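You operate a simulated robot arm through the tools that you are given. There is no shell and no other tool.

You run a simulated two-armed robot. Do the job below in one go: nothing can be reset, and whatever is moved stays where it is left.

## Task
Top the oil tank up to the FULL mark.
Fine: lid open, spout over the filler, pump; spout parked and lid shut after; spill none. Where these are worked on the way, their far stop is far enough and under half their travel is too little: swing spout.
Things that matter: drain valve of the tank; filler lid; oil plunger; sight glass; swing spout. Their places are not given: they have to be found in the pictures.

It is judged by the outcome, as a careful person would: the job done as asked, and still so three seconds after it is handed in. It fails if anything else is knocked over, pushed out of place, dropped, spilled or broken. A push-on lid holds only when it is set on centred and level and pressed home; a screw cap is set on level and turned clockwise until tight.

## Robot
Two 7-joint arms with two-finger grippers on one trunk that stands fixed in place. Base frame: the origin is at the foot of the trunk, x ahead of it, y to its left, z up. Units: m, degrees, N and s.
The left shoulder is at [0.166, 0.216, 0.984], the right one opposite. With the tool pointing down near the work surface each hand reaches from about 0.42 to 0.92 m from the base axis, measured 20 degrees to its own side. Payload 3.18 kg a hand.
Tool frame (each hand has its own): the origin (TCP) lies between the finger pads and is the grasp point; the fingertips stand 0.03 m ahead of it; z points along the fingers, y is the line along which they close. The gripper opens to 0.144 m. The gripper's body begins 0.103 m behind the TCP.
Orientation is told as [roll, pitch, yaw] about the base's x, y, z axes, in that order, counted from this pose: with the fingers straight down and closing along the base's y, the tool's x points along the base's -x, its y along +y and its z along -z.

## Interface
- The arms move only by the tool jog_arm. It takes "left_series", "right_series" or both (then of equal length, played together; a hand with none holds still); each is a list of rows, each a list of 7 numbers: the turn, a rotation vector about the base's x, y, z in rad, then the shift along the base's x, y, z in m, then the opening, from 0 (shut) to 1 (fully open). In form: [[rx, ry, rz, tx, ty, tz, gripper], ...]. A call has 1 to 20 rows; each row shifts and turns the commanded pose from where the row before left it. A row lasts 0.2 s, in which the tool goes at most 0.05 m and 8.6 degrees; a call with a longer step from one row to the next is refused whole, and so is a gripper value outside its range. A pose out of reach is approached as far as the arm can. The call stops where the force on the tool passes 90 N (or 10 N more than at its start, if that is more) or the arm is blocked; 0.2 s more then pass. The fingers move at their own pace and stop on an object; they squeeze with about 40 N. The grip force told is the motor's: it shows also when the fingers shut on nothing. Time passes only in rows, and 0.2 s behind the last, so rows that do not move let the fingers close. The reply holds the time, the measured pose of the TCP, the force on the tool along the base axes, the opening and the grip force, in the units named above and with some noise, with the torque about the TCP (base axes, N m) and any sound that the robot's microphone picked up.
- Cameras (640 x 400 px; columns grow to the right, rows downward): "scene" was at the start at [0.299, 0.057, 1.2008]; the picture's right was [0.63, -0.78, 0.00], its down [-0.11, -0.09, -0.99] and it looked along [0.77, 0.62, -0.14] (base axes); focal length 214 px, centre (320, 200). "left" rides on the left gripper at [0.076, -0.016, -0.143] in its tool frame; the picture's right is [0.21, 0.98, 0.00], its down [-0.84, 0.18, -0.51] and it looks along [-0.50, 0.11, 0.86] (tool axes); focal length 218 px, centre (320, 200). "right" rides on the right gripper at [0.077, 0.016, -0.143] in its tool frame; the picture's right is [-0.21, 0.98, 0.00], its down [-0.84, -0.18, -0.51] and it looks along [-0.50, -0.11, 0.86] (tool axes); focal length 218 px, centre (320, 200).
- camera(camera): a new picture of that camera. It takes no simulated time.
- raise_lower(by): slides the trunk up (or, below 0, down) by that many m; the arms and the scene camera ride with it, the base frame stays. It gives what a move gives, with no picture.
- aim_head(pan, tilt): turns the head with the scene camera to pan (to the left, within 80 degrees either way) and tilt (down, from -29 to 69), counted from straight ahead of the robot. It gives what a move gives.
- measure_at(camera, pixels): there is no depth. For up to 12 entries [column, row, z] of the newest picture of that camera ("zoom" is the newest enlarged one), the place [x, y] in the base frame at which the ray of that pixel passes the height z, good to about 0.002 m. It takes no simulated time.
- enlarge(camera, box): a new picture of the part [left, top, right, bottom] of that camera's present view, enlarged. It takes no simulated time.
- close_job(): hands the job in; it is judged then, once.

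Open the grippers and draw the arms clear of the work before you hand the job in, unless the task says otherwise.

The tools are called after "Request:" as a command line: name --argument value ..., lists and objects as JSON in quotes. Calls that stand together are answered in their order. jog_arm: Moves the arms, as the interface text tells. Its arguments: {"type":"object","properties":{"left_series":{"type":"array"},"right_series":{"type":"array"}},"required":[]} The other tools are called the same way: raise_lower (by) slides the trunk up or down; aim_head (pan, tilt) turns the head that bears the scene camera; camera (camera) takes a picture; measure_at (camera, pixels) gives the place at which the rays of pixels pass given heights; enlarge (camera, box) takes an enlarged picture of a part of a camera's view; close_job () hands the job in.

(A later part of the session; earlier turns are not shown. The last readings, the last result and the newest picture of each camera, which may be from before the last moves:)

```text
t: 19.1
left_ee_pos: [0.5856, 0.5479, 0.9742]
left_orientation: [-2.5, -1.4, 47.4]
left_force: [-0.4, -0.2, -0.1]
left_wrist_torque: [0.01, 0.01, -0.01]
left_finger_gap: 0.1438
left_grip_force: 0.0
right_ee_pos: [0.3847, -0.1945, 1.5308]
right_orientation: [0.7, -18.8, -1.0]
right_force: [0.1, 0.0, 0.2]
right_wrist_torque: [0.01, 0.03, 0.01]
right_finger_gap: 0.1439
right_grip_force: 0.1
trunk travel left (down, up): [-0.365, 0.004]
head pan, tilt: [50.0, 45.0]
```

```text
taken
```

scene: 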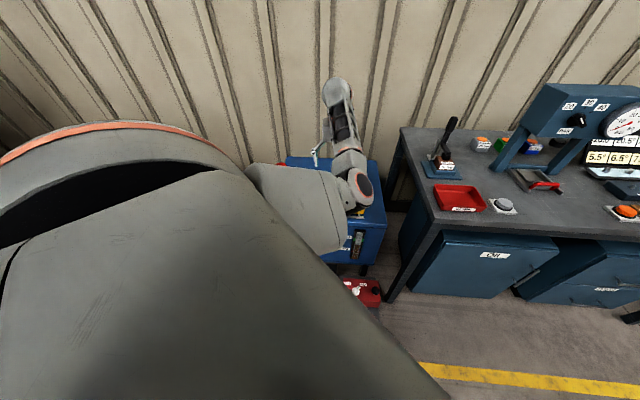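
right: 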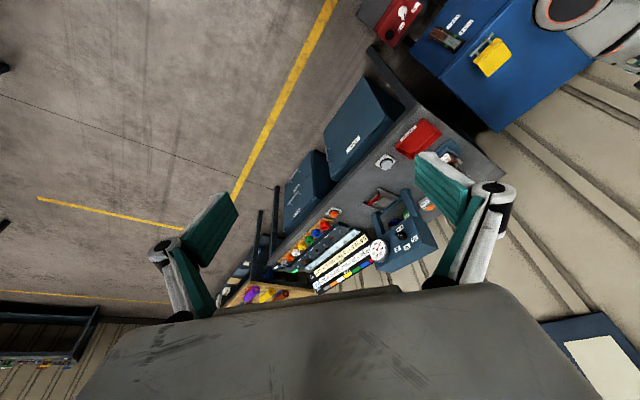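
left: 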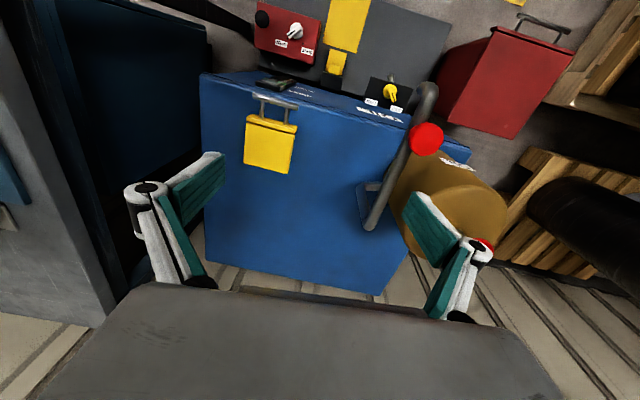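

The yaw turns freely in the positive direction (now 47°). I'll enlarge this fine view of spout and pump before turning on.

Request:
enlarge --camera "left" --box '[230, 70, 510, 270]'

Request:
measure_at --camera "left" --pixels '[[427, 139, 0.85], [427, 139, 0.8], [371, 224, 0.8], [371, 224, 0.65], [371, 224, 0.62], [430, 88, 0.8], [268, 112, 0.66], [290, 108, 0.66]]'

```text
2.00 times, centred on (370, 170) of left
```

zoom: 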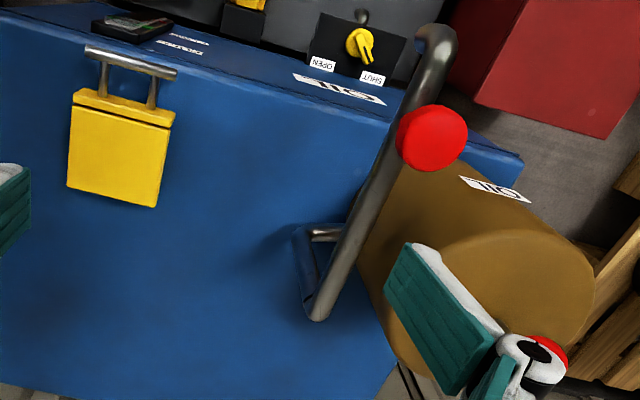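

```text
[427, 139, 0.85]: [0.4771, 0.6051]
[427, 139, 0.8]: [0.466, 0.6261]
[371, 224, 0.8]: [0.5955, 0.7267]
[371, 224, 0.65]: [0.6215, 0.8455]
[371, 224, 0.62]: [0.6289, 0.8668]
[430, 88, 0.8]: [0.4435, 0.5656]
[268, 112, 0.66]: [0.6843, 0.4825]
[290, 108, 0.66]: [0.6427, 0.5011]
```

The pivot lies near [0.60,0.727] (z≈0.8), radius about 0.225 m, matching the lid centre's distance. I'll turn the hand on to yaw ≈ 130°.

Request:
jog_arm --left_series '[[0, 0, 0.135, 0, 0, 0, 1], [0, 0, 0.135, 0, 0, 0, 1], [0, 0, 0.135, 0, 0, 0, 1], [0, 0, 0.135, 0, 0, 0, 1], [0, 0, 0.135, 0, 0, 0, 1], [0, 0, 0.135, 0, 0, 0, 1], [0, 0, 0.135, 0, 0, 0, 1], [0, 0, 0.135, 0, 0, 0, 1], [0, 0, 0.135, 0, 0, 0, 1], [0, 0, 0.135, 0, 0, 0, 1], [0, 0, 0.1, 0, 0, 0, 1]]'

Request:
camera --camera "left"

Request:
camera --camera "scene"

```text
t: 21.5
left_ee_pos: [0.5461, 0.5766, 1.0554]
left_orientation: [-8.8, -11.7, 125.7]
left_force: [-0.1, -0.5, 0.7]
left_wrist_torque: [0.06, 0.0, 0.02]
left_finger_gap: 0.1442
left_grip_force: 0.1
left hand out of reach, approached as far as the arm can: row 9, 10, 11
right_ee_pos: [0.3847, -0.1957, 1.5298]
right_orientation: [0.7, -18.8, -1.1]
right_force: [0.4, -0.9, -0.1]
right_wrist_torque: [0.04, 0.01, 0.02]
right_finger_gap: 0.1438
right_grip_force: 0.0
trunk travel left (down, up): [-0.365, 0.004]
head pan, tilt: [50.0, 45.0]
stopped in row 11 (left hand): the arm was blocked; the commanded pose is now the measured one
```

```text
taken
```

left: 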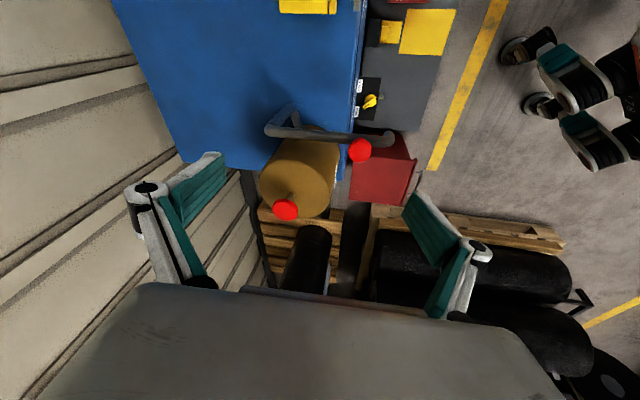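

```text
taken
```

scene: 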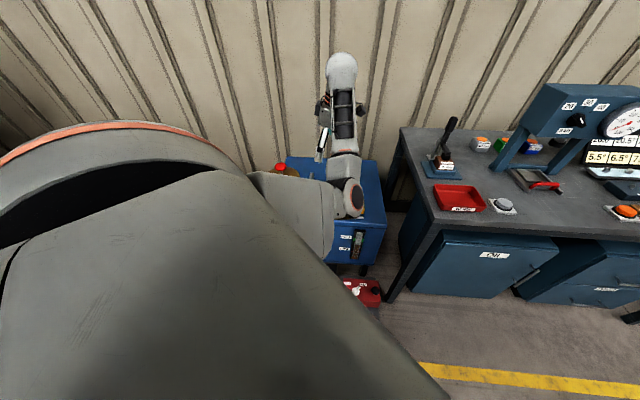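

Yaw is limited to roughly -40…+115°, so instead I'll grasp the bar by its two ends (bar length 0.083 < 0.144), which needs yaw ≈ 43°, mid-range; that also lets the bar turn in the grip. I'll turn back to yaw 43°, level, and move toward the lid at z≈0.95.

Request:
jog_arm --left_series '[[0, 0, -0.13, 0, 0, 0, 1], [0, 0, -0.13, 0, 0, 0, 1], [0, 0, -0.13, 0, 0, -0.01, 1], [0, 0, -0.13, 0.01, -0.01, -0.01, 1], [0, 0, -0.13, 0.01, -0.01, -0.01, 1], [0, 0, -0.13, 0.01, -0.01, -0.01, 1], [0, 0, -0.13, 0.01, -0.01, -0.01, 1], [0, 0, -0.13, 0.01, -0.01, -0.01, 1], [0, 0, -0.13, 0.01, -0.01, -0.01, 1], [0, 0, -0.13, 0.01, -0.01, -0.01, 1], [0, 0, -0.14, 0, 0, -0.01, 1], [-0.013, 0.12, 0, 0, 0, -0.01, 1], [-0.013, 0.12, 0, 0, 0, 0, 1]]'

Request:
camera --camera "left"

Request:
camera --camera "scene"

```text
t: 24.3
left_ee_pos: [0.6227, 0.5073, 0.9654]
left_orientation: [5.4, -3.1, 38.5]
left_force: [-0.6, 0.4, -0.3]
left_wrist_torque: [0.0, -0.04, -0.02]
left_finger_gap: 0.1442
left_grip_force: 0.1
right_ee_pos: [0.3836, -0.1941, 1.5305]
right_orientation: [0.7, -18.9, -1.0]
right_force: [0.1, -0.2, -0.1]
right_wrist_torque: [0.0, 0.01, -0.02]
right_finger_gap: 0.1438
right_grip_force: 0.1
trunk travel left (down, up): [-0.365, 0.004]
head pan, tilt: [50.0, 45.0]
```

```text
taken
```

left: 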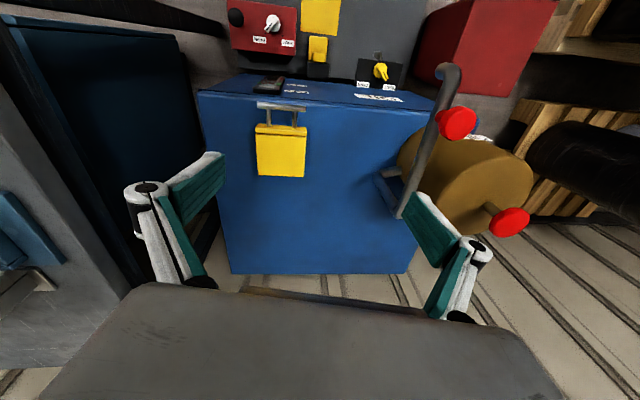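

```text
taken
```

scene: 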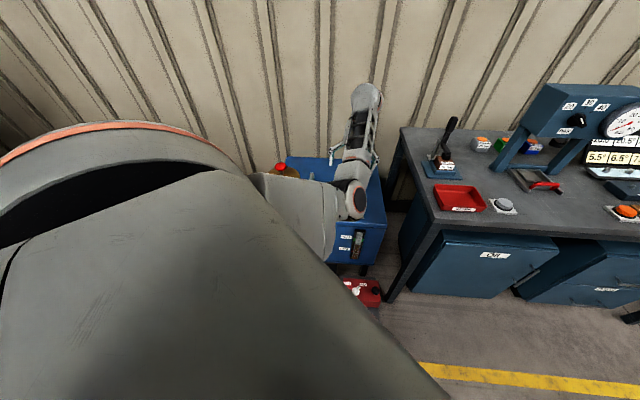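

The sight glass is visible in the scene at (357,243), and the left camera is aligned with the lid (bar from (257,103) to (305,109)). I'll trim yaw to 43°, level, and come down over the bar to z≈0.82.

Request:
jog_arm --left_series '[[-0.05, -0.01, 0.04, 0.007, -0.006, -0.025, 1], [-0.05, -0.01, 0.04, 0.007, -0.006, -0.025, 1], [0, 0, 0, 0.007, -0.006, -0.025, 1], [0, 0, 0, 0.007, -0.006, -0.025, 1], [0, 0, 0, 0.007, -0.006, -0.025, 1], [0, 0, 0, 0, 0, -0.02, 1]]'

Request:
camera --camera "left"

Request:
camera --camera "scene"

```text
t: 24.7
left_ee_pos: [0.631, 0.5042, 0.9485]
left_orientation: [4.7, -3.0, 39.5]
left_force: [0.0, 0.0, -0.8]
left_wrist_torque: [-0.06, 0.02, 0.0]
left_finger_gap: 0.1438
left_grip_force: 0.1
right_ee_pos: [0.3843, -0.1932, 1.5308]
right_orientation: [0.7, -18.8, -1.2]
right_force: [0.4, 0.9, 0.4]
right_wrist_torque: [0.0, 0.03, 0.03]
right_finger_gap: 0.1441
right_grip_force: 0.1
trunk travel left (down, up): [-0.365, 0.004]
head pan, tilt: [50.0, 45.0]
stopped in row 2 (left hand): the arm was blocked; the commanded pose is now the measured one
```

```text
taken
```

left: 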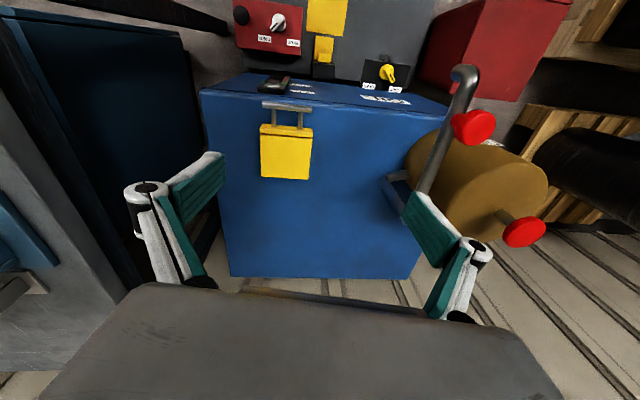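

```text
taken
```

scene: 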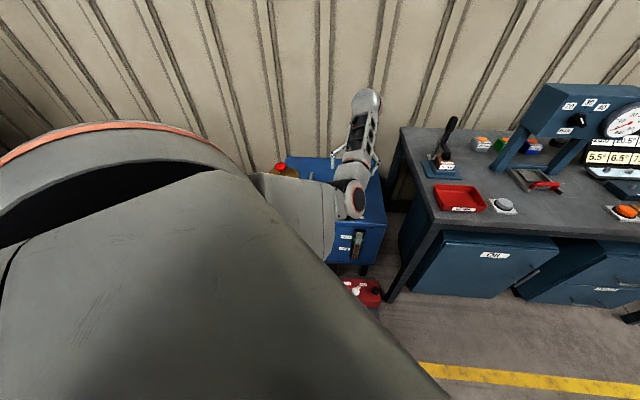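

Blocked while trimming the roll; I'll try pure downward translation, without turning, to see which motion is free.

Request:
jog_arm --left_series '[[0, 0, 0, 0, 0, -0.02, 1], [0, 0, 0, 0, 0, -0.02, 1], [0, 0, 0, 0, 0, -0.02, 1]]'

Request:
camera --camera "scene"

```text
t: 25.7
left_ee_pos: [0.6276, 0.5373, 0.9047]
left_orientation: [9.3, -6.1, 38.8]
left_force: [0.2, -0.2, 0.7]
left_wrist_torque: [0.02, -0.02, -0.01]
left_finger_gap: 0.1442
left_grip_force: 0.2
right_ee_pos: [0.3841, -0.1937, 1.5295]
right_orientation: [0.7, -18.7, -1.2]
right_force: [1.0, 0.0, 0.3]
right_wrist_torque: [-0.03, 0.02, 0.03]
right_finger_gap: 0.1436
right_grip_force: 0.1
trunk travel left (down, up): [-0.365, 0.004]
head pan, tilt: [50.0, 45.0]
stopped in row 3 (left hand): the arm was blocked; the commanded pose is now the measured one
```

```text
taken
```

scene: 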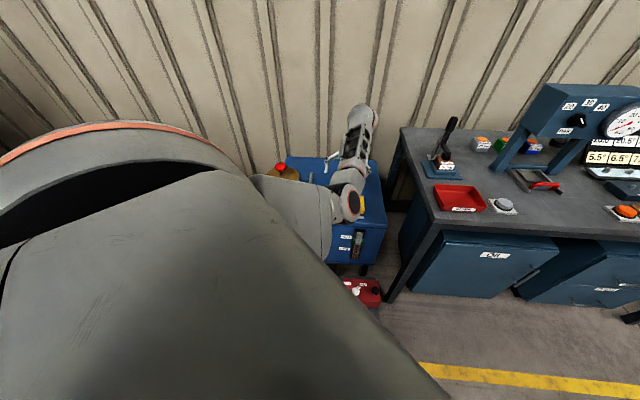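

Pure lowering made the arm slip outward (+y), so the upper arm seems to be at its inward limit. I'll enlarge the scene view to understand the arm's posture.

Request:
enlarge --camera "scene" --box '[240, 90, 400, 290]'

Request:
aim_head --pan 35 --tilt 30

Request:
camera --camera "scene"

Request:
camera --camera "right"

```text
2.00 times, centred on (320, 190) of scene
```

zoom: 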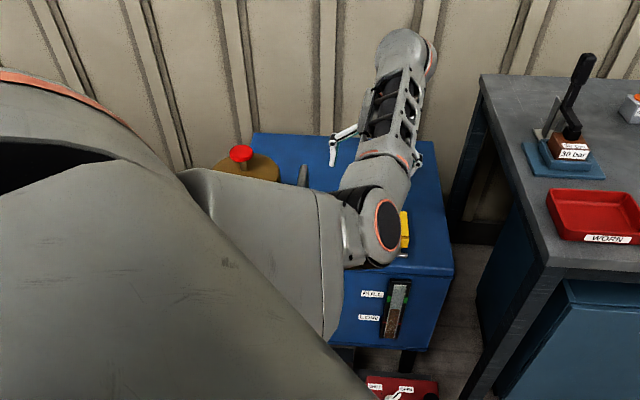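

```text
t: 26.5
left_ee_pos: [0.6289, 0.5375, 0.9034]
left_orientation: [9.2, -6.0, 38.8]
left_force: [-0.1, 0.0, 0.2]
left_wrist_torque: [0.01, -0.02, 0.02]
left_finger_gap: 0.1438
left_grip_force: 0.1
right_ee_pos: [0.3842, -0.1939, 1.5304]
right_orientation: [0.6, -18.8, -0.9]
right_force: [0.8, -0.3, -0.6]
right_wrist_torque: [0.0, 0.0, -0.03]
right_finger_gap: 0.1443
right_grip_force: 0.0
trunk travel left (down, up): [-0.365, 0.004]
head pan, tilt: [35.0, 30.0]
```

```text
taken
```

scene: 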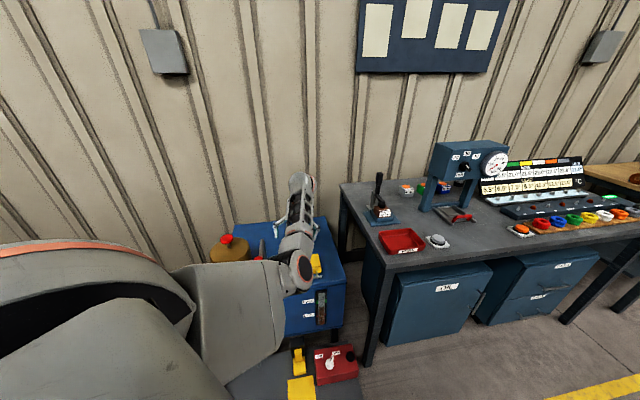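

```text
taken
```

right: 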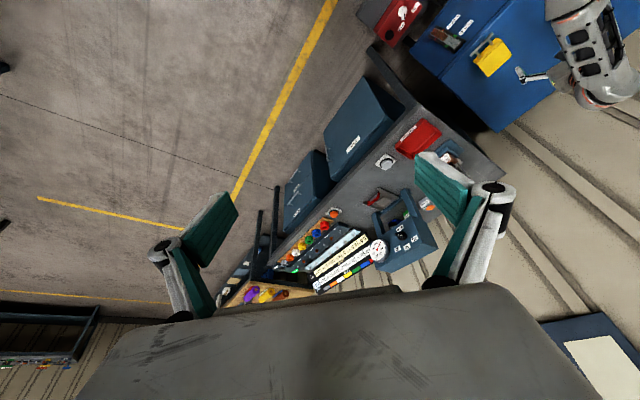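

The forearm rises outward from a low elbow to the wrist, so the wrist is near its bend limit; lowering the hand farther while reaching outward should slope the forearm down. I'll try lowering along +x (over the empty tank top, clear of lid and spout).

Request:
jog_arm --left_series '[[0, 0, 0, 0.02, 0, -0.01, 1], [0, 0, 0, 0.02, 0, -0.01, 1], [0, 0, 0, 0.02, 0, -0.01, 1]]'

Request:
camera --camera "scene"

```text
t: 27.3
left_ee_pos: [0.6916, 0.5317, 0.8722]
left_orientation: [8.6, -5.7, 38.6]
left_force: [0.2, 0.5, -0.6]
left_wrist_torque: [-0.04, 0.01, -0.02]
left_finger_gap: 0.144
left_grip_force: 0.1
right_ee_pos: [0.3839, -0.1927, 1.5299]
right_orientation: [0.6, -18.9, -1.1]
right_force: [0.0, 0.5, -0.6]
right_wrist_torque: [-0.04, -0.03, -0.01]
right_finger_gap: 0.1438
right_grip_force: 0.0
trunk travel left (down, up): [-0.365, 0.004]
head pan, tilt: [35.0, 30.0]
```

```text
taken
```

scene: 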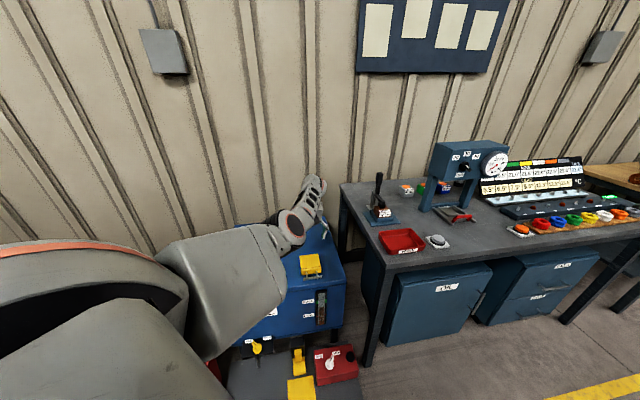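

That was smooth, and the elbow swung up and clear; the lid is now in view at (310,265). I'll trim the orientation to roll/pitch 0, yaw 43° here.

Request:
jog_arm --left_series '[[-0.06, -0.007, 0.02, 0.005, 0, -0.01, 1], [-0.06, -0.007, 0.03, 0.005, 0, -0.01, 1], [-0.06, -0.007, 0.03, 0, 0, -0.01, 1]]'

Request:
camera --camera "scene"

Request:
camera --camera "left"

```text
t: 28.1
left_ee_pos: [0.683, 0.5299, 0.848]
left_orientation: [0.1, 0.2, 43.7]
left_force: [-0.6, -0.4, -0.8]
left_wrist_torque: [0.0, 0.0, 0.0]
left_finger_gap: 0.144
left_grip_force: 0.0
left hand out of reach, approached as far as the arm can: row 2, 3
right_ee_pos: [0.3836, -0.191, 1.5307]
right_orientation: [0.5, -19.0, -1.0]
right_force: [0.2, -0.6, -0.3]
right_wrist_torque: [-0.08, -0.02, -0.02]
right_finger_gap: 0.1441
right_grip_force: 0.0
trunk travel left (down, up): [-0.365, 0.004]
head pan, tilt: [35.0, 30.0]
```

```text
taken
```

scene: 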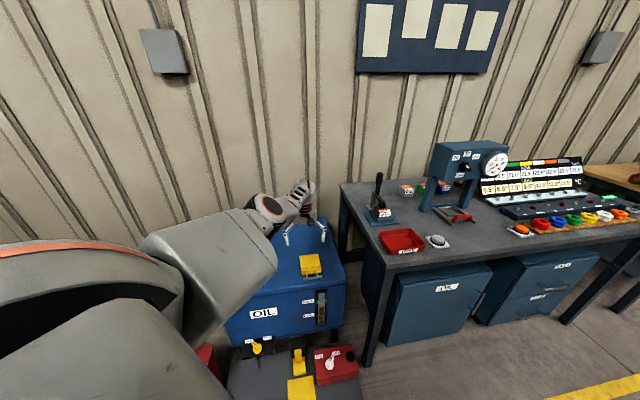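

```text
taken
```

left: 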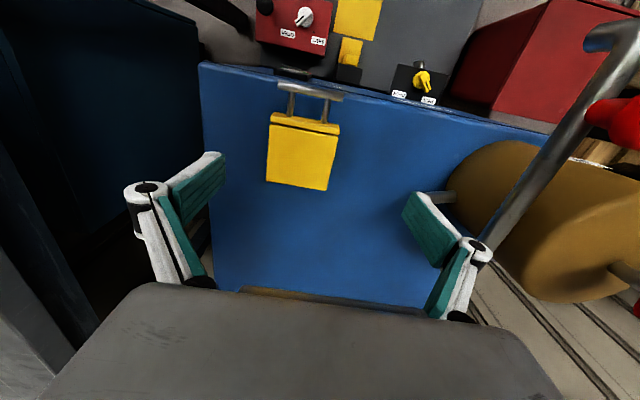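

Now the hand is level (yaw 43.7°) with the elbow up, and the scene shows lid, sight glass and valve all clear. I'll move over the bar at [0.658,0.478] and come down to z≈0.76.

Request:
jog_arm --left_series '[[0, 0, 0, -0.005, -0.01, -0.02, 1], [0, 0, 0, -0.005, -0.01, -0.02, 1], [0, 0, 0, -0.005, -0.01, -0.02, 1], [0, 0, 0, -0.005, -0.01, -0.02, 1], [0, 0, 0, -0.005, -0.012, 0, 1]]'

Request:
camera --camera "scene"

Request:
camera --camera "left"

```text
t: 29.3
left_ee_pos: [0.6577, 0.4768, 0.7691]
left_orientation: [0.2, 0.0, 43.7]
left_force: [0.3, 0.0, 0.4]
left_wrist_torque: [-0.03, 0.0, 0.01]
left_finger_gap: 0.144
left_grip_force: 0.1
right_ee_pos: [0.384, -0.1945, 1.5296]
right_orientation: [0.7, -18.7, -0.9]
right_force: [0.3, 0.4, 1.2]
right_wrist_torque: [0.06, 0.02, 0.06]
right_finger_gap: 0.1444
right_grip_force: 0.0
trunk travel left (down, up): [-0.365, 0.004]
head pan, tilt: [35.0, 30.0]
```

```text
taken
```

scene: 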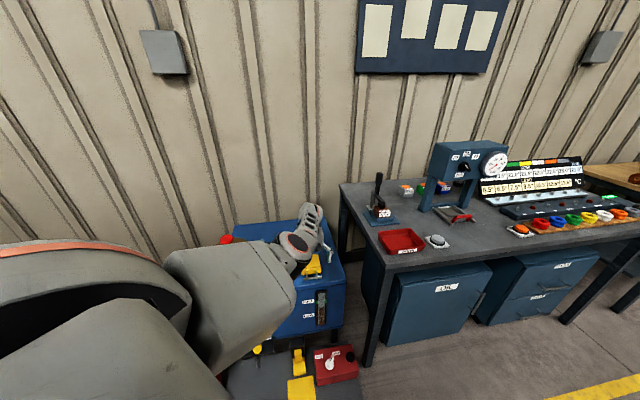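

```text
taken
```

left: 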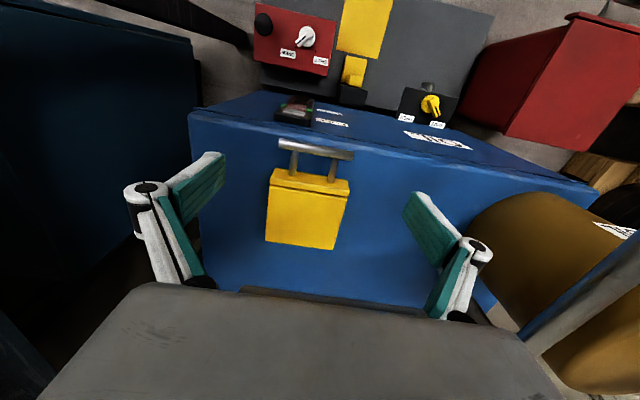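

The bar (278–353, ~149) lies right under the TCP (a point 0.1 m below should show at (320,150)). I'll enlarge and measure the bar ends at this pose.

Request:
enlarge --camera "left" --box '[250, 110, 380, 260]'

Request:
measure_at --camera "left" --pixels '[[280, 143, 0.64], [280, 143, 0.66], [280, 143, 0.68], [352, 155, 0.64], [352, 155, 0.66], [352, 155, 0.68], [190, 112, 0.6], [190, 112, 0.62], [190, 112, 0.64]]'

```text
2.67 times, centred on (315, 185) of left
```

zoom: 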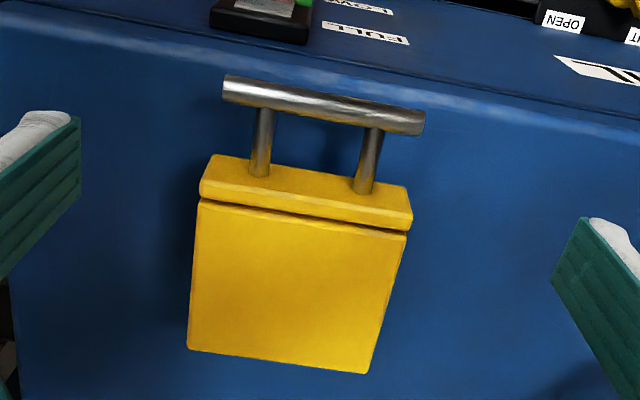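

```text
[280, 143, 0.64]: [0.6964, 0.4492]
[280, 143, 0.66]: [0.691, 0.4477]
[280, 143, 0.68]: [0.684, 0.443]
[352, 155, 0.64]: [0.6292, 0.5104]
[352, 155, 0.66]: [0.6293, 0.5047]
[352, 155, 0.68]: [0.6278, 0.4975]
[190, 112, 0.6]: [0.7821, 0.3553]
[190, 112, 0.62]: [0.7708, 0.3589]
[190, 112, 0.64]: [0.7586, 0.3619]
```

Tank top triangulates to z≈0.615 and the bar to z≈0.66, so there is ~0.045 m under the bar. I'll descend to z≈0.69 with the open fingers outside both bar ends and check.

Request:
jog_arm --left_series '[[0, 0, 0, 0, 0, -0.02, 1], [0, 0, 0, 0, 0, -0.02, 1], [0, 0, 0.01, 0, 0, -0.02, 1], [0, 0, 0.01, 0, 0, -0.018, 1]]'

Request:
camera --camera "left"

Request:
camera --camera "scene"

```text
t: 30.3
left_ee_pos: [0.6438, 0.4612, 0.7128]
left_orientation: [0.1, 0.1, 44.5]
left_force: [-0.1, 0.3, 0.2]
left_wrist_torque: [0.02, -0.01, 0.01]
left_finger_gap: 0.1439
left_grip_force: 0.1
left hand out of reach, approached as far as the arm can: row 2, 3, 4
right_ee_pos: [0.3851, -0.1922, 1.5303]
right_orientation: [0.7, -18.8, -1.1]
right_force: [-0.4, -1.2, 0.3]
right_wrist_torque: [0.04, -0.02, -0.01]
right_finger_gap: 0.1438
right_grip_force: 0.0
trunk travel left (down, up): [-0.365, 0.004]
head pan, tilt: [35.0, 30.0]
```

```text
taken
```

left: 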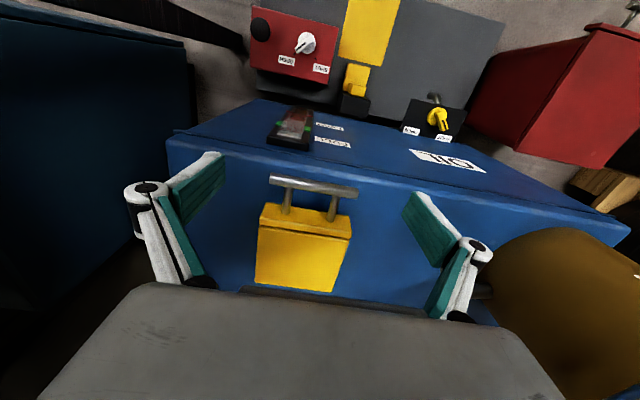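

```text
taken
```

scene: 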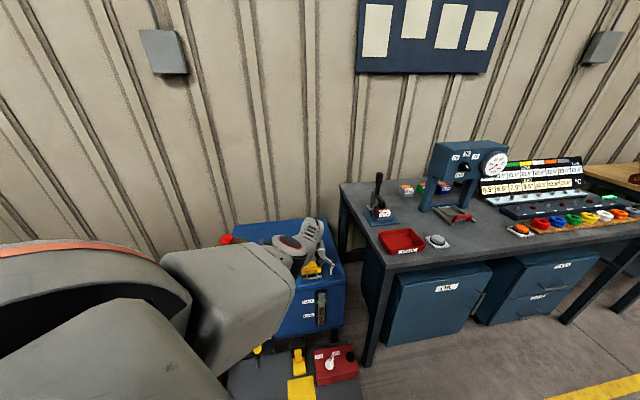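

The arm is at full stretch here (trunk too high), so I'll lift the hand clear above the bar and then lower the trunk by 0.12 m.

Request:
jog_arm --left_series '[[0, 0, 0, 0, 0, 0.03, 1], [0, 0, 0, 0, 0, 0.03, 1], [0, 0, 0, 0, 0, 0.03, 1], [0, 0, 0, 0, 0, 0.03, 1], [0, 0, 0, 0, 0, 0.02, 1]]'

Request:
camera --camera "left"

```text
t: 31.7
left_ee_pos: [0.6305, 0.5253, 0.8649]
left_orientation: [1.4, -1.7, 49.2]
left_force: [-0.6, -0.4, -0.2]
left_wrist_torque: [0.02, -0.01, 0.0]
left_finger_gap: 0.144
left_grip_force: 0.1
right_ee_pos: [0.3837, -0.1929, 1.5306]
right_orientation: [0.7, -18.8, -1.2]
right_force: [-0.1, 0.0, -0.2]
right_wrist_torque: [0.02, 0.02, 0.01]
right_finger_gap: 0.1438
right_grip_force: 0.0
trunk travel left (down, up): [-0.365, 0.004]
head pan, tilt: [35.0, 30.0]
stopped in row 5 (left hand): the arm was blocked; the commanded pose is now the measured one
```

```text
taken
```

left: 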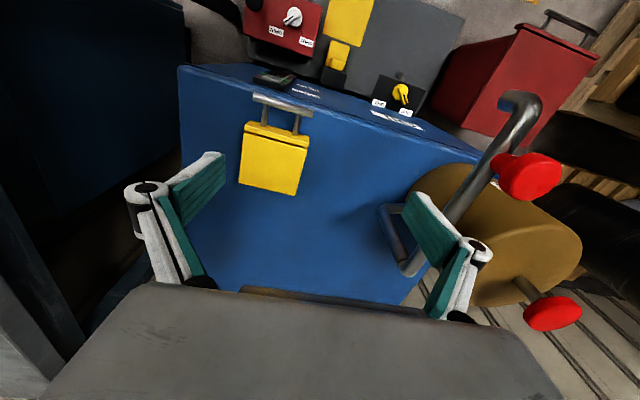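

It drifted again on going up. The hand is at z 0.865, clear of the bar, so I'll lower the trunk by 0.12 m now (hand rides down to ≈0.745, above lid bar at 0.67).

Request:
raise_lower --by -0.12

Request:
camera --camera "left"

Request:
camera --camera "scene"

```text
t: 33.2
left_ee_pos: [0.632, 0.5278, 0.7507]
left_orientation: [0.9, -2.1, 49.6]
left_force: [0.4, -0.1, -0.3]
left_wrist_torque: [-0.01, -0.04, -0.05]
left_finger_gap: 0.1442
left_grip_force: 0.0
right_ee_pos: [0.3824, -0.194, 1.4121]
right_orientation: [0.7, -18.8, -1.0]
right_force: [-1.3, -0.6, -0.2]
right_wrist_torque: [0.05, -0.06, 0.0]
right_finger_gap: 0.144
right_grip_force: 0.0
trunk travel left (down, up): [-0.245, 0.124]
head pan, tilt: [35.0, 30.0]
```

```text
taken
```

left: 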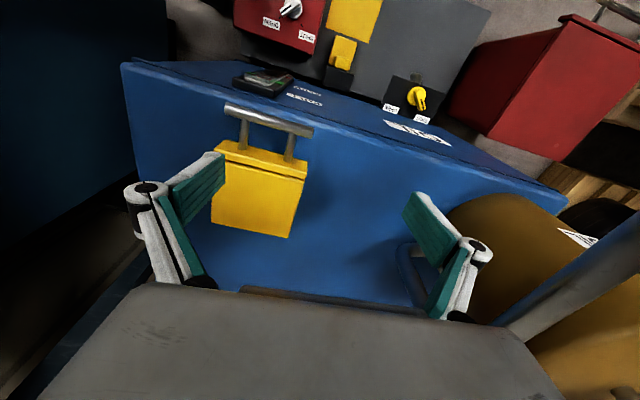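

```text
taken
```

scene: 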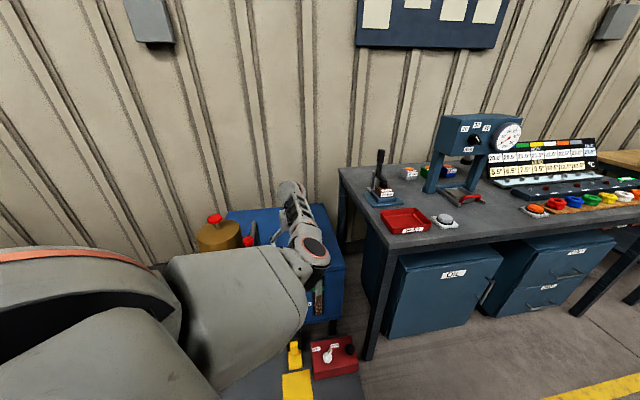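

The elbow has swung to the inner side again, but the hand is near the lid. I'll try small steps to bring it back over the bar at about z 0.75.

Request:
jog_arm --left_series '[[0, 0, -0.02, 0.005, -0.008, 0.005, 1], [0, 0.01, -0.02, 0.005, -0.008, 0, 1], [0, 0.01, -0.02, 0.005, -0.008, 0, 1], [0, 0.01, -0.02, 0.005, -0.008, 0, 1], [0, 0, -0.01, 0.005, -0.008, 0, 1], [0, 0, 0, 0, -0.008, 0, 1]]'

Request:
camera --camera "left"

Request:
camera --camera "scene"

```text
t: 34.8
left_ee_pos: [0.6586, 0.4989, 0.7692]
left_orientation: [2.0, -2.1, 45.8]
left_force: [0.2, 0.1, -0.3]
left_wrist_torque: [-0.02, 0.02, 0.0]
left_finger_gap: 0.144
left_grip_force: 0.1
right_ee_pos: [0.3845, -0.1928, 1.4092]
right_orientation: [0.7, -18.9, -1.0]
right_force: [0.8, 0.3, 0.0]
right_wrist_torque: [0.0, -0.01, 0.02]
right_finger_gap: 0.144
right_grip_force: 0.1
trunk travel left (down, up): [-0.245, 0.124]
head pan, tilt: [35.0, 30.0]
stopped in row 6 (left hand): the arm was blocked; the commanded pose is now the measured one
```

```text
taken
```

left: 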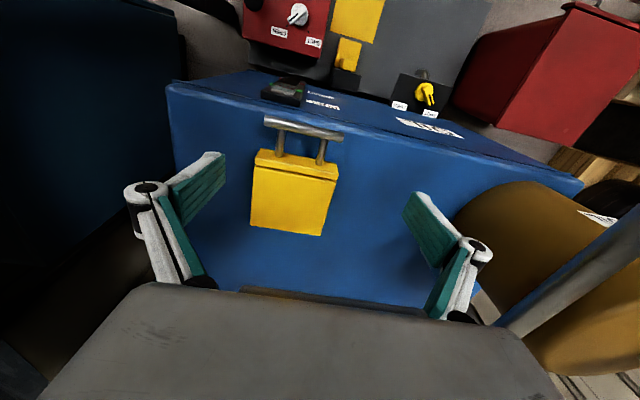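

```text
taken
```

scene: 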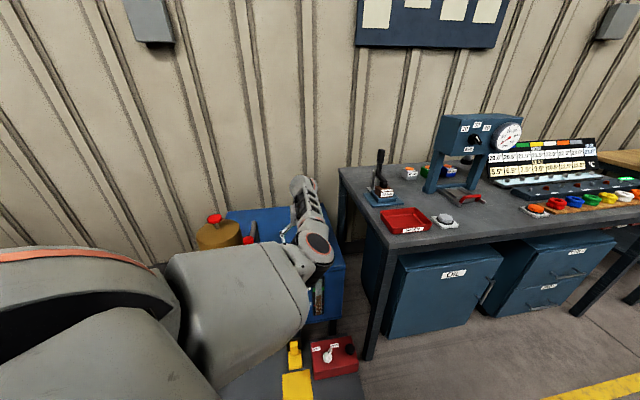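

The hand can't come closer than y≈0.5 in this posture. Tilting the hand so the fingers point forward-down (turning about the bar's axis) should bring the wrist nearer the robot and ease the arm; the bar-end grasp works at any such tilt. I'll try 30° of tilt while rising slightly.

Request:
jog_arm --left_series '[[0.06, -0.065, 0, 0, 0, 0.01, 1], [0.06, -0.065, 0, 0, 0, 0.01, 1], [0.06, -0.065, 0, 0, 0, 0.01, 1], [0.06, -0.065, 0, 0, 0, 0.01, 1], [0.06, -0.065, 0, 0, 0, 0, 1], [0.06, -0.065, 0, 0, 0, 0, 1]]'

Request:
camera --camera "left"

Request:
camera --camera "scene"

```text
t: 35.5
left_ee_pos: [0.6219, 0.6155, 0.824]
left_orientation: [0.9, -17.6, 56.6]
left_force: [-0.3, -1.1, 0.1]
left_wrist_torque: [0.02, -0.03, -0.01]
left_finger_gap: 0.144
left_grip_force: 0.0
right_ee_pos: [0.3832, -0.1926, 1.4105]
right_orientation: [0.7, -18.9, -1.0]
right_force: [0.6, 0.7, 0.5]
right_wrist_torque: [-0.01, 0.02, 0.0]
right_finger_gap: 0.1442
right_grip_force: 0.1
trunk travel left (down, up): [-0.245, 0.124]
head pan, tilt: [35.0, 30.0]
stopped in row 3 (left hand): the arm was blocked; the commanded pose is now the measured one
```

```text
taken
```

left: 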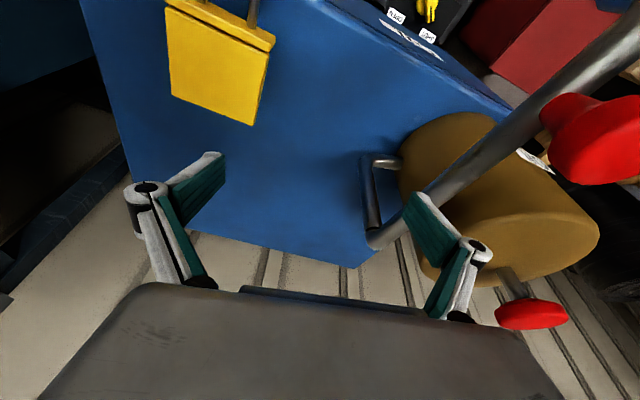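

```text
taken
```

scene: 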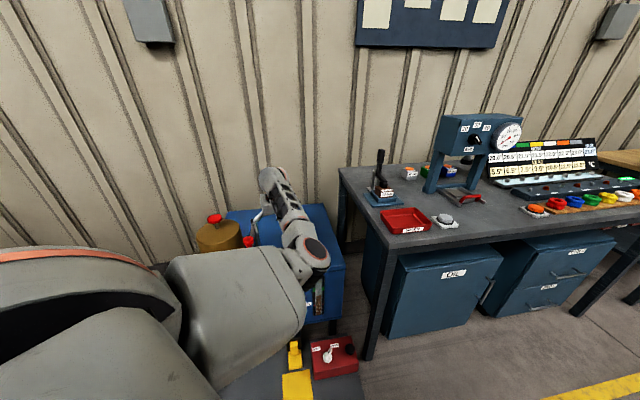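

The tilt made the hand swing left to y 0.6155, with the right finger only ~2-3 cm from the spout pipe (no force felt). I'll first lift straight up, away from the spout.

Request:
jog_arm --left_series '[[0, 0, 0, 0.005, -0.005, 0.015, 1], [0, 0, 0, 0.005, -0.005, 0.02, 1], [0, 0, 0, 0.005, -0.005, 0.03, 1], [0, 0, 0, 0.005, -0.005, 0.03, 1]]'

Request:
camera --camera "scene"

Request:
camera --camera "left"

```text
t: 36.5
left_ee_pos: [0.6432, 0.5896, 0.9146]
left_orientation: [1.0, -17.2, 56.1]
left_force: [-0.1, -1.0, -0.7]
left_wrist_torque: [-0.02, 0.01, -0.01]
left_finger_gap: 0.1441
left_grip_force: 0.0
right_ee_pos: [0.3833, -0.1935, 1.4113]
right_orientation: [0.8, -18.9, -1.0]
right_force: [-1.1, 0.1, -0.7]
right_wrist_torque: [0.0, 0.0, 0.01]
right_finger_gap: 0.1439
right_grip_force: 0.0
trunk travel left (down, up): [-0.245, 0.124]
head pan, tilt: [35.0, 30.0]
```

```text
taken
```

scene: 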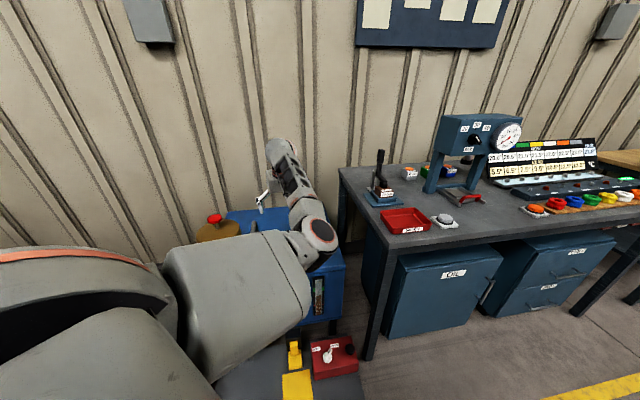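

```text
taken
```

left: 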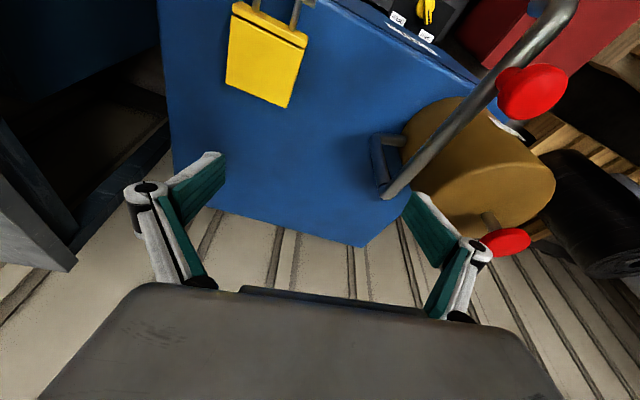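

The hand follows well here. A cleaner way: earlier, with the trunk at the top, the hand reached [0.658,0.477,0.769] level at yaw 43.7° over the bar; from such a pose the trunk itself can serve as the vertical axis. I'll raise the trunk 0.12 again and rebuild that pose.

Request:
raise_lower --by 0.12

Request:
jog_arm --left_series '[[0, 0, 0, 0.015, -0.01, -0.025, 1], [0, 0, 0, 0.01, -0.01, -0.025, 1], [0, 0, 0, 0.01, -0.01, -0.025, 1], [0, 0, 0, 0.01, -0.01, -0.025, 1], [0, 0, 0, 0.005, -0.01, -0.025, 1]]'

Request:
camera --camera "scene"

Request:
camera --camera "left"

```text
t: 38.0
left_ee_pos: [0.644, 0.5887, 1.0334]
left_orientation: [1.0, -17.2, 56.1]
left_force: [0.2, -0.5, -0.5]
left_wrist_torque: [0.03, -0.03, -0.01]
left_finger_gap: 0.1439
left_grip_force: 0.0
right_ee_pos: [0.3848, -0.1934, 1.5306]
right_orientation: [0.7, -18.8, -1.0]
right_force: [-0.2, -0.2, -0.6]
right_wrist_torque: [-0.01, -0.01, 0.03]
right_finger_gap: 0.1439
right_grip_force: 0.0
trunk travel left (down, up): [-0.365, 0.004]
head pan, tilt: [35.0, 30.0]
```

```text
t: 39.2
left_ee_pos: [0.6923, 0.5557, 0.9174]
left_orientation: [0.7, -18.0, 57.4]
left_force: [-0.3, 0.0, 0.7]
left_wrist_torque: [0.0, -0.02, 0.0]
left_finger_gap: 0.1438
left_grip_force: 0.0
right_ee_pos: [0.3834, -0.1928, 1.5301]
right_orientation: [0.8, -18.8, -0.9]
right_force: [0.1, -0.4, -0.9]
right_wrist_torque: [-0.03, -0.01, -0.01]
right_finger_gap: 0.1439
right_grip_force: 0.0
trunk travel left (down, up): [-0.365, 0.004]
head pan, tilt: [35.0, 30.0]
```

```text
taken
```

scene: 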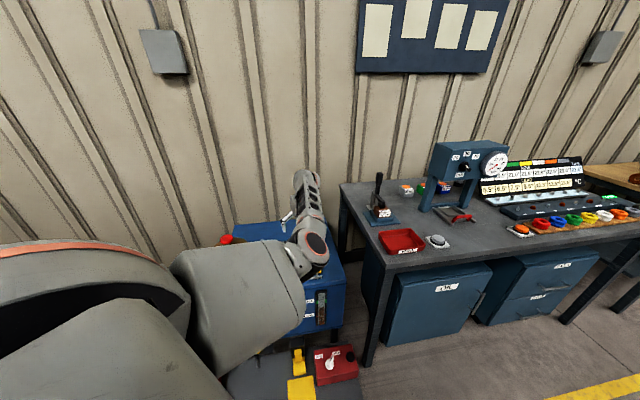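

```text
taken
```

left: 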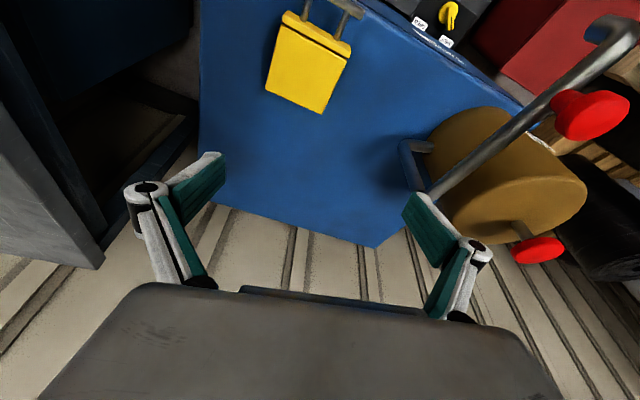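

Now I'll level the hand and turn the yaw back to about 44° here, lowering a little toward z≈0.86.

Request:
jog_arm --left_series '[[-0.088, 0.057, 0, 0, -0.005, -0.015, 1], [-0.088, 0.057, 0, 0, -0.005, -0.015, 1], [-0.088, 0.057, 0, 0, -0.005, -0.015, 1], [0, 0, -0.1, 0, -0.005, -0.01, 1], [0, 0, -0.13, 0, -0.005, -0.01, 1]]'

Request:
camera --camera "scene"

Request:
camera --camera "left"

```text
t: 40.4
left_ee_pos: [0.6847, 0.4955, 0.8401]
left_orientation: [0.8, -2.4, 42.8]
left_force: [-0.9, 0.1, 0.0]
left_wrist_torque: [0.01, 0.04, 0.02]
left_finger_gap: 0.1441
left_grip_force: 0.1
left hand out of reach, approached as far as the arm can: row 3
right_ee_pos: [0.3848, -0.1946, 1.53]
right_orientation: [0.8, -18.8, -1.0]
right_force: [-0.8, -0.5, 0.5]
right_wrist_torque: [0.04, 0.01, 0.01]
right_finger_gap: 0.1439
right_grip_force: 0.0
trunk travel left (down, up): [-0.365, 0.004]
head pan, tilt: [35.0, 30.0]
```

```text
taken
```

scene: 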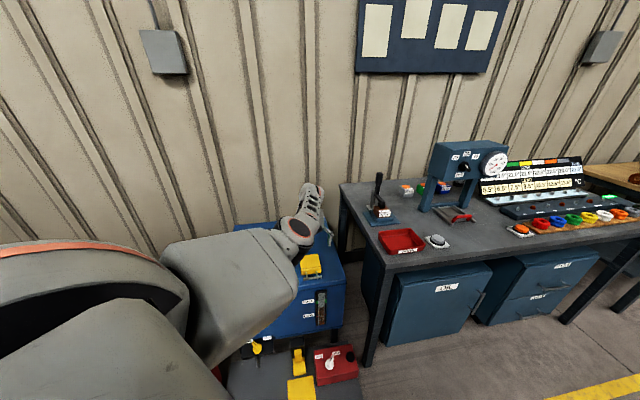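

```text
taken
```

left: 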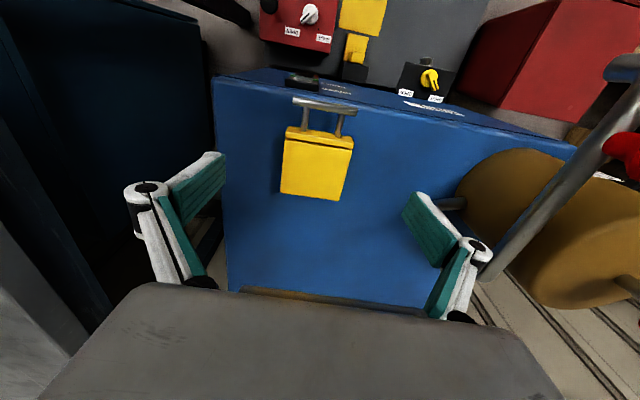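

The lid is visible at (311,265) and the hand is level at [0.685,0.496,0.840]. I'll let it settle for a row and read the pose.

Request:
jog_arm --left_series '[[0, 0, 0, 0, 0, 0, 1], [0, 0, 0, 0, 0, 0, 1]]'

```text
t: 41.0
left_ee_pos: [0.6855, 0.4962, 0.8409]
left_orientation: [1.0, -2.2, 43.1]
left_force: [-0.7, 0.5, -0.5]
left_wrist_torque: [-0.01, -0.02, 0.0]
left_finger_gap: 0.1441
left_grip_force: 0.0
right_ee_pos: [0.3842, -0.1933, 1.5304]
right_orientation: [0.7, -18.8, -1.1]
right_force: [-0.2, -0.3, -0.6]
right_wrist_torque: [-0.03, 0.0, -0.03]
right_finger_gap: 0.1438
right_grip_force: 0.1
trunk travel left (down, up): [-0.365, 0.004]
head pan, tilt: [35.0, 30.0]
```

Settled. Now I move by (-0.0275,-0.019,-0.07) to stand over the bar at z≈0.77.

Request:
jog_arm --left_series '[[0, 0, 0, -0.007, -0.005, -0.018, 1], [0, 0, 0, -0.007, -0.005, -0.018, 1], [0, 0, 0, -0.007, -0.005, -0.018, 1], [-0.015, 0.015, 0.01, -0.0065, -0.004, -0.017, 1], [0, 0, 0, 0, 0, 0, 1]]'

Request:
camera --camera "scene"

Request:
enlarge --camera "left" --box '[160, 80, 480, 280]'

```text
t: 42.2
left_ee_pos: [0.6567, 0.4797, 0.7691]
left_orientation: [0.7, -1.0, 43.6]
left_force: [0.1, -0.6, 0.5]
left_wrist_torque: [0.03, 0.0, 0.02]
left_finger_gap: 0.1441
left_grip_force: 0.0
right_ee_pos: [0.3844, -0.1936, 1.5306]
right_orientation: [0.7, -18.8, -1.0]
right_force: [0.5, 0.0, -0.2]
right_wrist_torque: [0.0, -0.02, 0.01]
right_finger_gap: 0.1439
right_grip_force: 0.1
trunk travel left (down, up): [-0.365, 0.004]
head pan, tilt: [35.0, 30.0]
```

```text
taken
```

scene: 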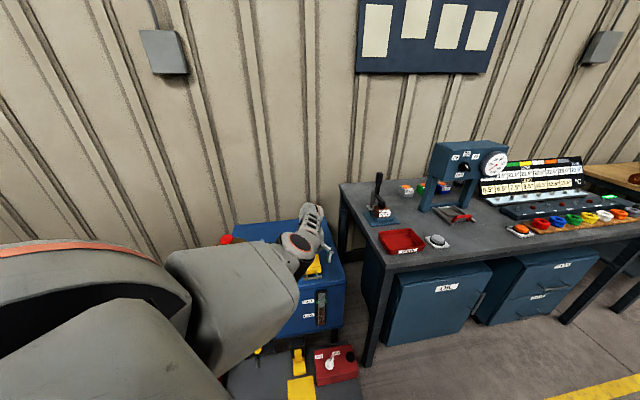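

```text
2.00 times, centred on (320, 180) of left
```

zoom: 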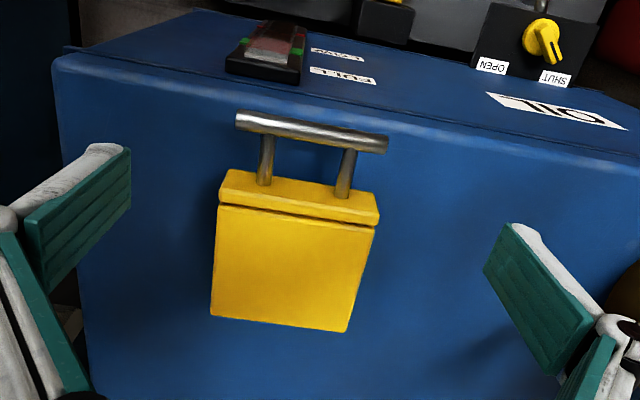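

The bar's middle shows at (315.5,145.5), about 5 mm to the −tool-y side; I'll nudge (0.003,-0.004) and then lower the trunk by 0.07 m to check the fit near the bar.

Request:
jog_arm --left_series '[[0, 0, 0, 0.003, -0.004, 0, 1], [0, 0, 0, 0, 0, 0, 1]]'

Request:
raise_lower --by -0.07

Request:
camera --camera "left"

Request:
camera --camera "scene"

```text
t: 42.8
left_ee_pos: [0.6607, 0.4745, 0.7705]
left_orientation: [0.6, -1.0, 43.6]
left_force: [0.0, -0.3, 0.7]
left_wrist_torque: [-0.03, -0.05, -0.03]
left_finger_gap: 0.1437
left_grip_force: 0.2
right_ee_pos: [0.3841, -0.1933, 1.5316]
right_orientation: [0.7, -18.8, -0.9]
right_force: [-0.5, 0.5, 0.3]
right_wrist_torque: [-0.05, -0.02, 0.0]
right_finger_gap: 0.1439
right_grip_force: 0.0
trunk travel left (down, up): [-0.365, 0.004]
head pan, tilt: [35.0, 30.0]
```

```text
t: 43.9
left_ee_pos: [0.6598, 0.4744, 0.7011]
left_orientation: [0.8, -1.1, 43.6]
left_force: [-1.3, 0.6, -1.0]
left_wrist_torque: [0.05, 0.03, 0.01]
left_finger_gap: 0.144
left_grip_force: 0.1
right_ee_pos: [0.3849, -0.1943, 1.462]
right_orientation: [0.7, -19.0, -0.9]
right_force: [-0.3, 0.6, -0.2]
right_wrist_torque: [-0.02, -0.03, -0.01]
right_finger_gap: 0.144
right_grip_force: 0.1
trunk travel left (down, up): [-0.295, 0.074]
head pan, tilt: [35.0, 30.0]
```

```text
taken
```

left: 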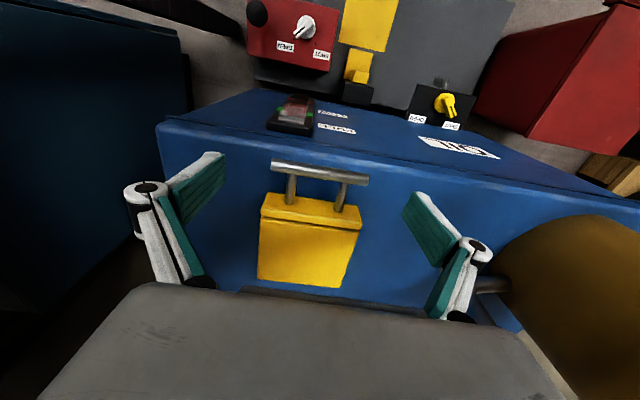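

```text
taken
```

scene: 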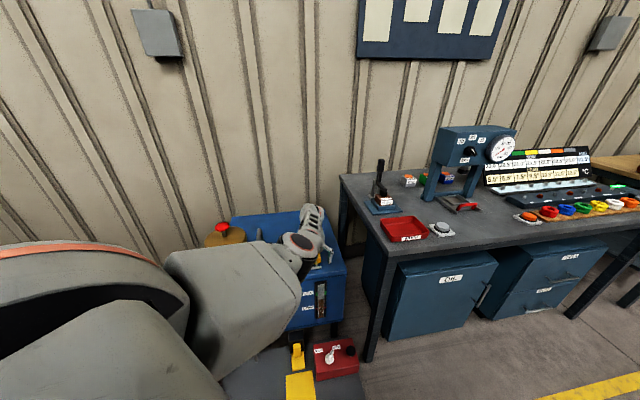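

The bar is centred at (320,172), matching a bar height of ≈0.664. I'll lower the trunk a further 0.027 m so the pads straddle the bar ends.

Request:
raise_lower --by -0.027

Request:
enlarge --camera "left" --box '[160, 100, 480, 300]'

```text
t: 44.6
left_ee_pos: [0.6601, 0.4736, 0.6739]
left_orientation: [0.7, -1.1, 43.6]
left_force: [0.3, -0.2, 0.2]
left_wrist_torque: [0.04, -0.02, -0.03]
left_finger_gap: 0.1439
left_grip_force: 0.1
right_ee_pos: [0.3829, -0.1933, 1.4344]
right_orientation: [0.6, -18.8, -1.0]
right_force: [-0.3, 0.3, -0.4]
right_wrist_torque: [-0.01, -0.01, -0.02]
right_finger_gap: 0.144
right_grip_force: 0.0
trunk travel left (down, up): [-0.268, 0.101]
head pan, tilt: [35.0, 30.0]
```

```text
2.00 times, centred on (320, 200) of left
```

zoom: 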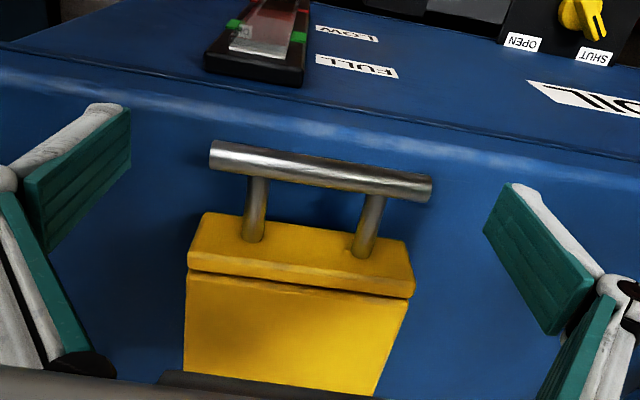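

The bar ends lie at (266.5,176) and (376,193.5) in the picture, between pad level and tips (bar ≈1 cm below the TCP), so the pads will meet both ends. I'll close the fingers.

Request:
jog_arm --left_series '[[0, 0, 0, 0, 0, 0, 0.62], [0, 0, 0, 0, 0, 0, 0.55], [0, 0, 0, 0, 0, 0, 0.5], [0, 0, 0, 0, 0, 0, 0.3], [0, 0, 0, 0, 0, 0, 0]]'

Request:
enlarge --camera "left" --box '[160, 100, 480, 300]'

```text
t: 45.8
left_ee_pos: [0.6605, 0.475, 0.6731]
left_orientation: [0.8, -1.1, 43.6]
left_force: [-4.1, 8.3, 1.2]
left_wrist_torque: [0.6, 0.38, 0.32]
left_finger_gap: 0.0889
left_grip_force: 45.1
right_ee_pos: [0.3832, -0.192, 1.4342]
right_orientation: [0.7, -18.9, -1.0]
right_force: [-0.1, 0.5, 0.4]
right_wrist_torque: [-0.03, 0.01, -0.03]
right_finger_gap: 0.1441
right_grip_force: 0.0
trunk travel left (down, up): [-0.268, 0.101]
head pan, tilt: [35.0, 30.0]
```

```text
2.00 times, centred on (320, 200) of left
```

zoom: 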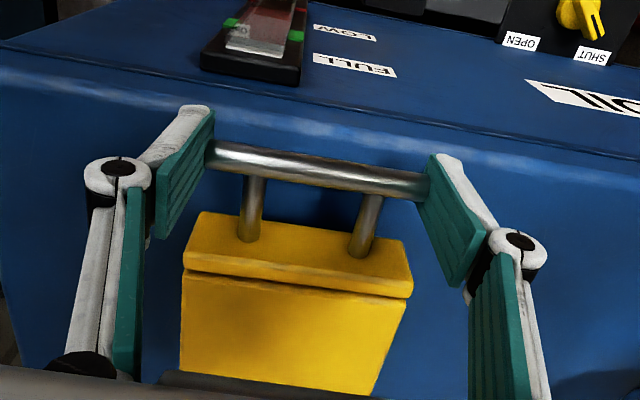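

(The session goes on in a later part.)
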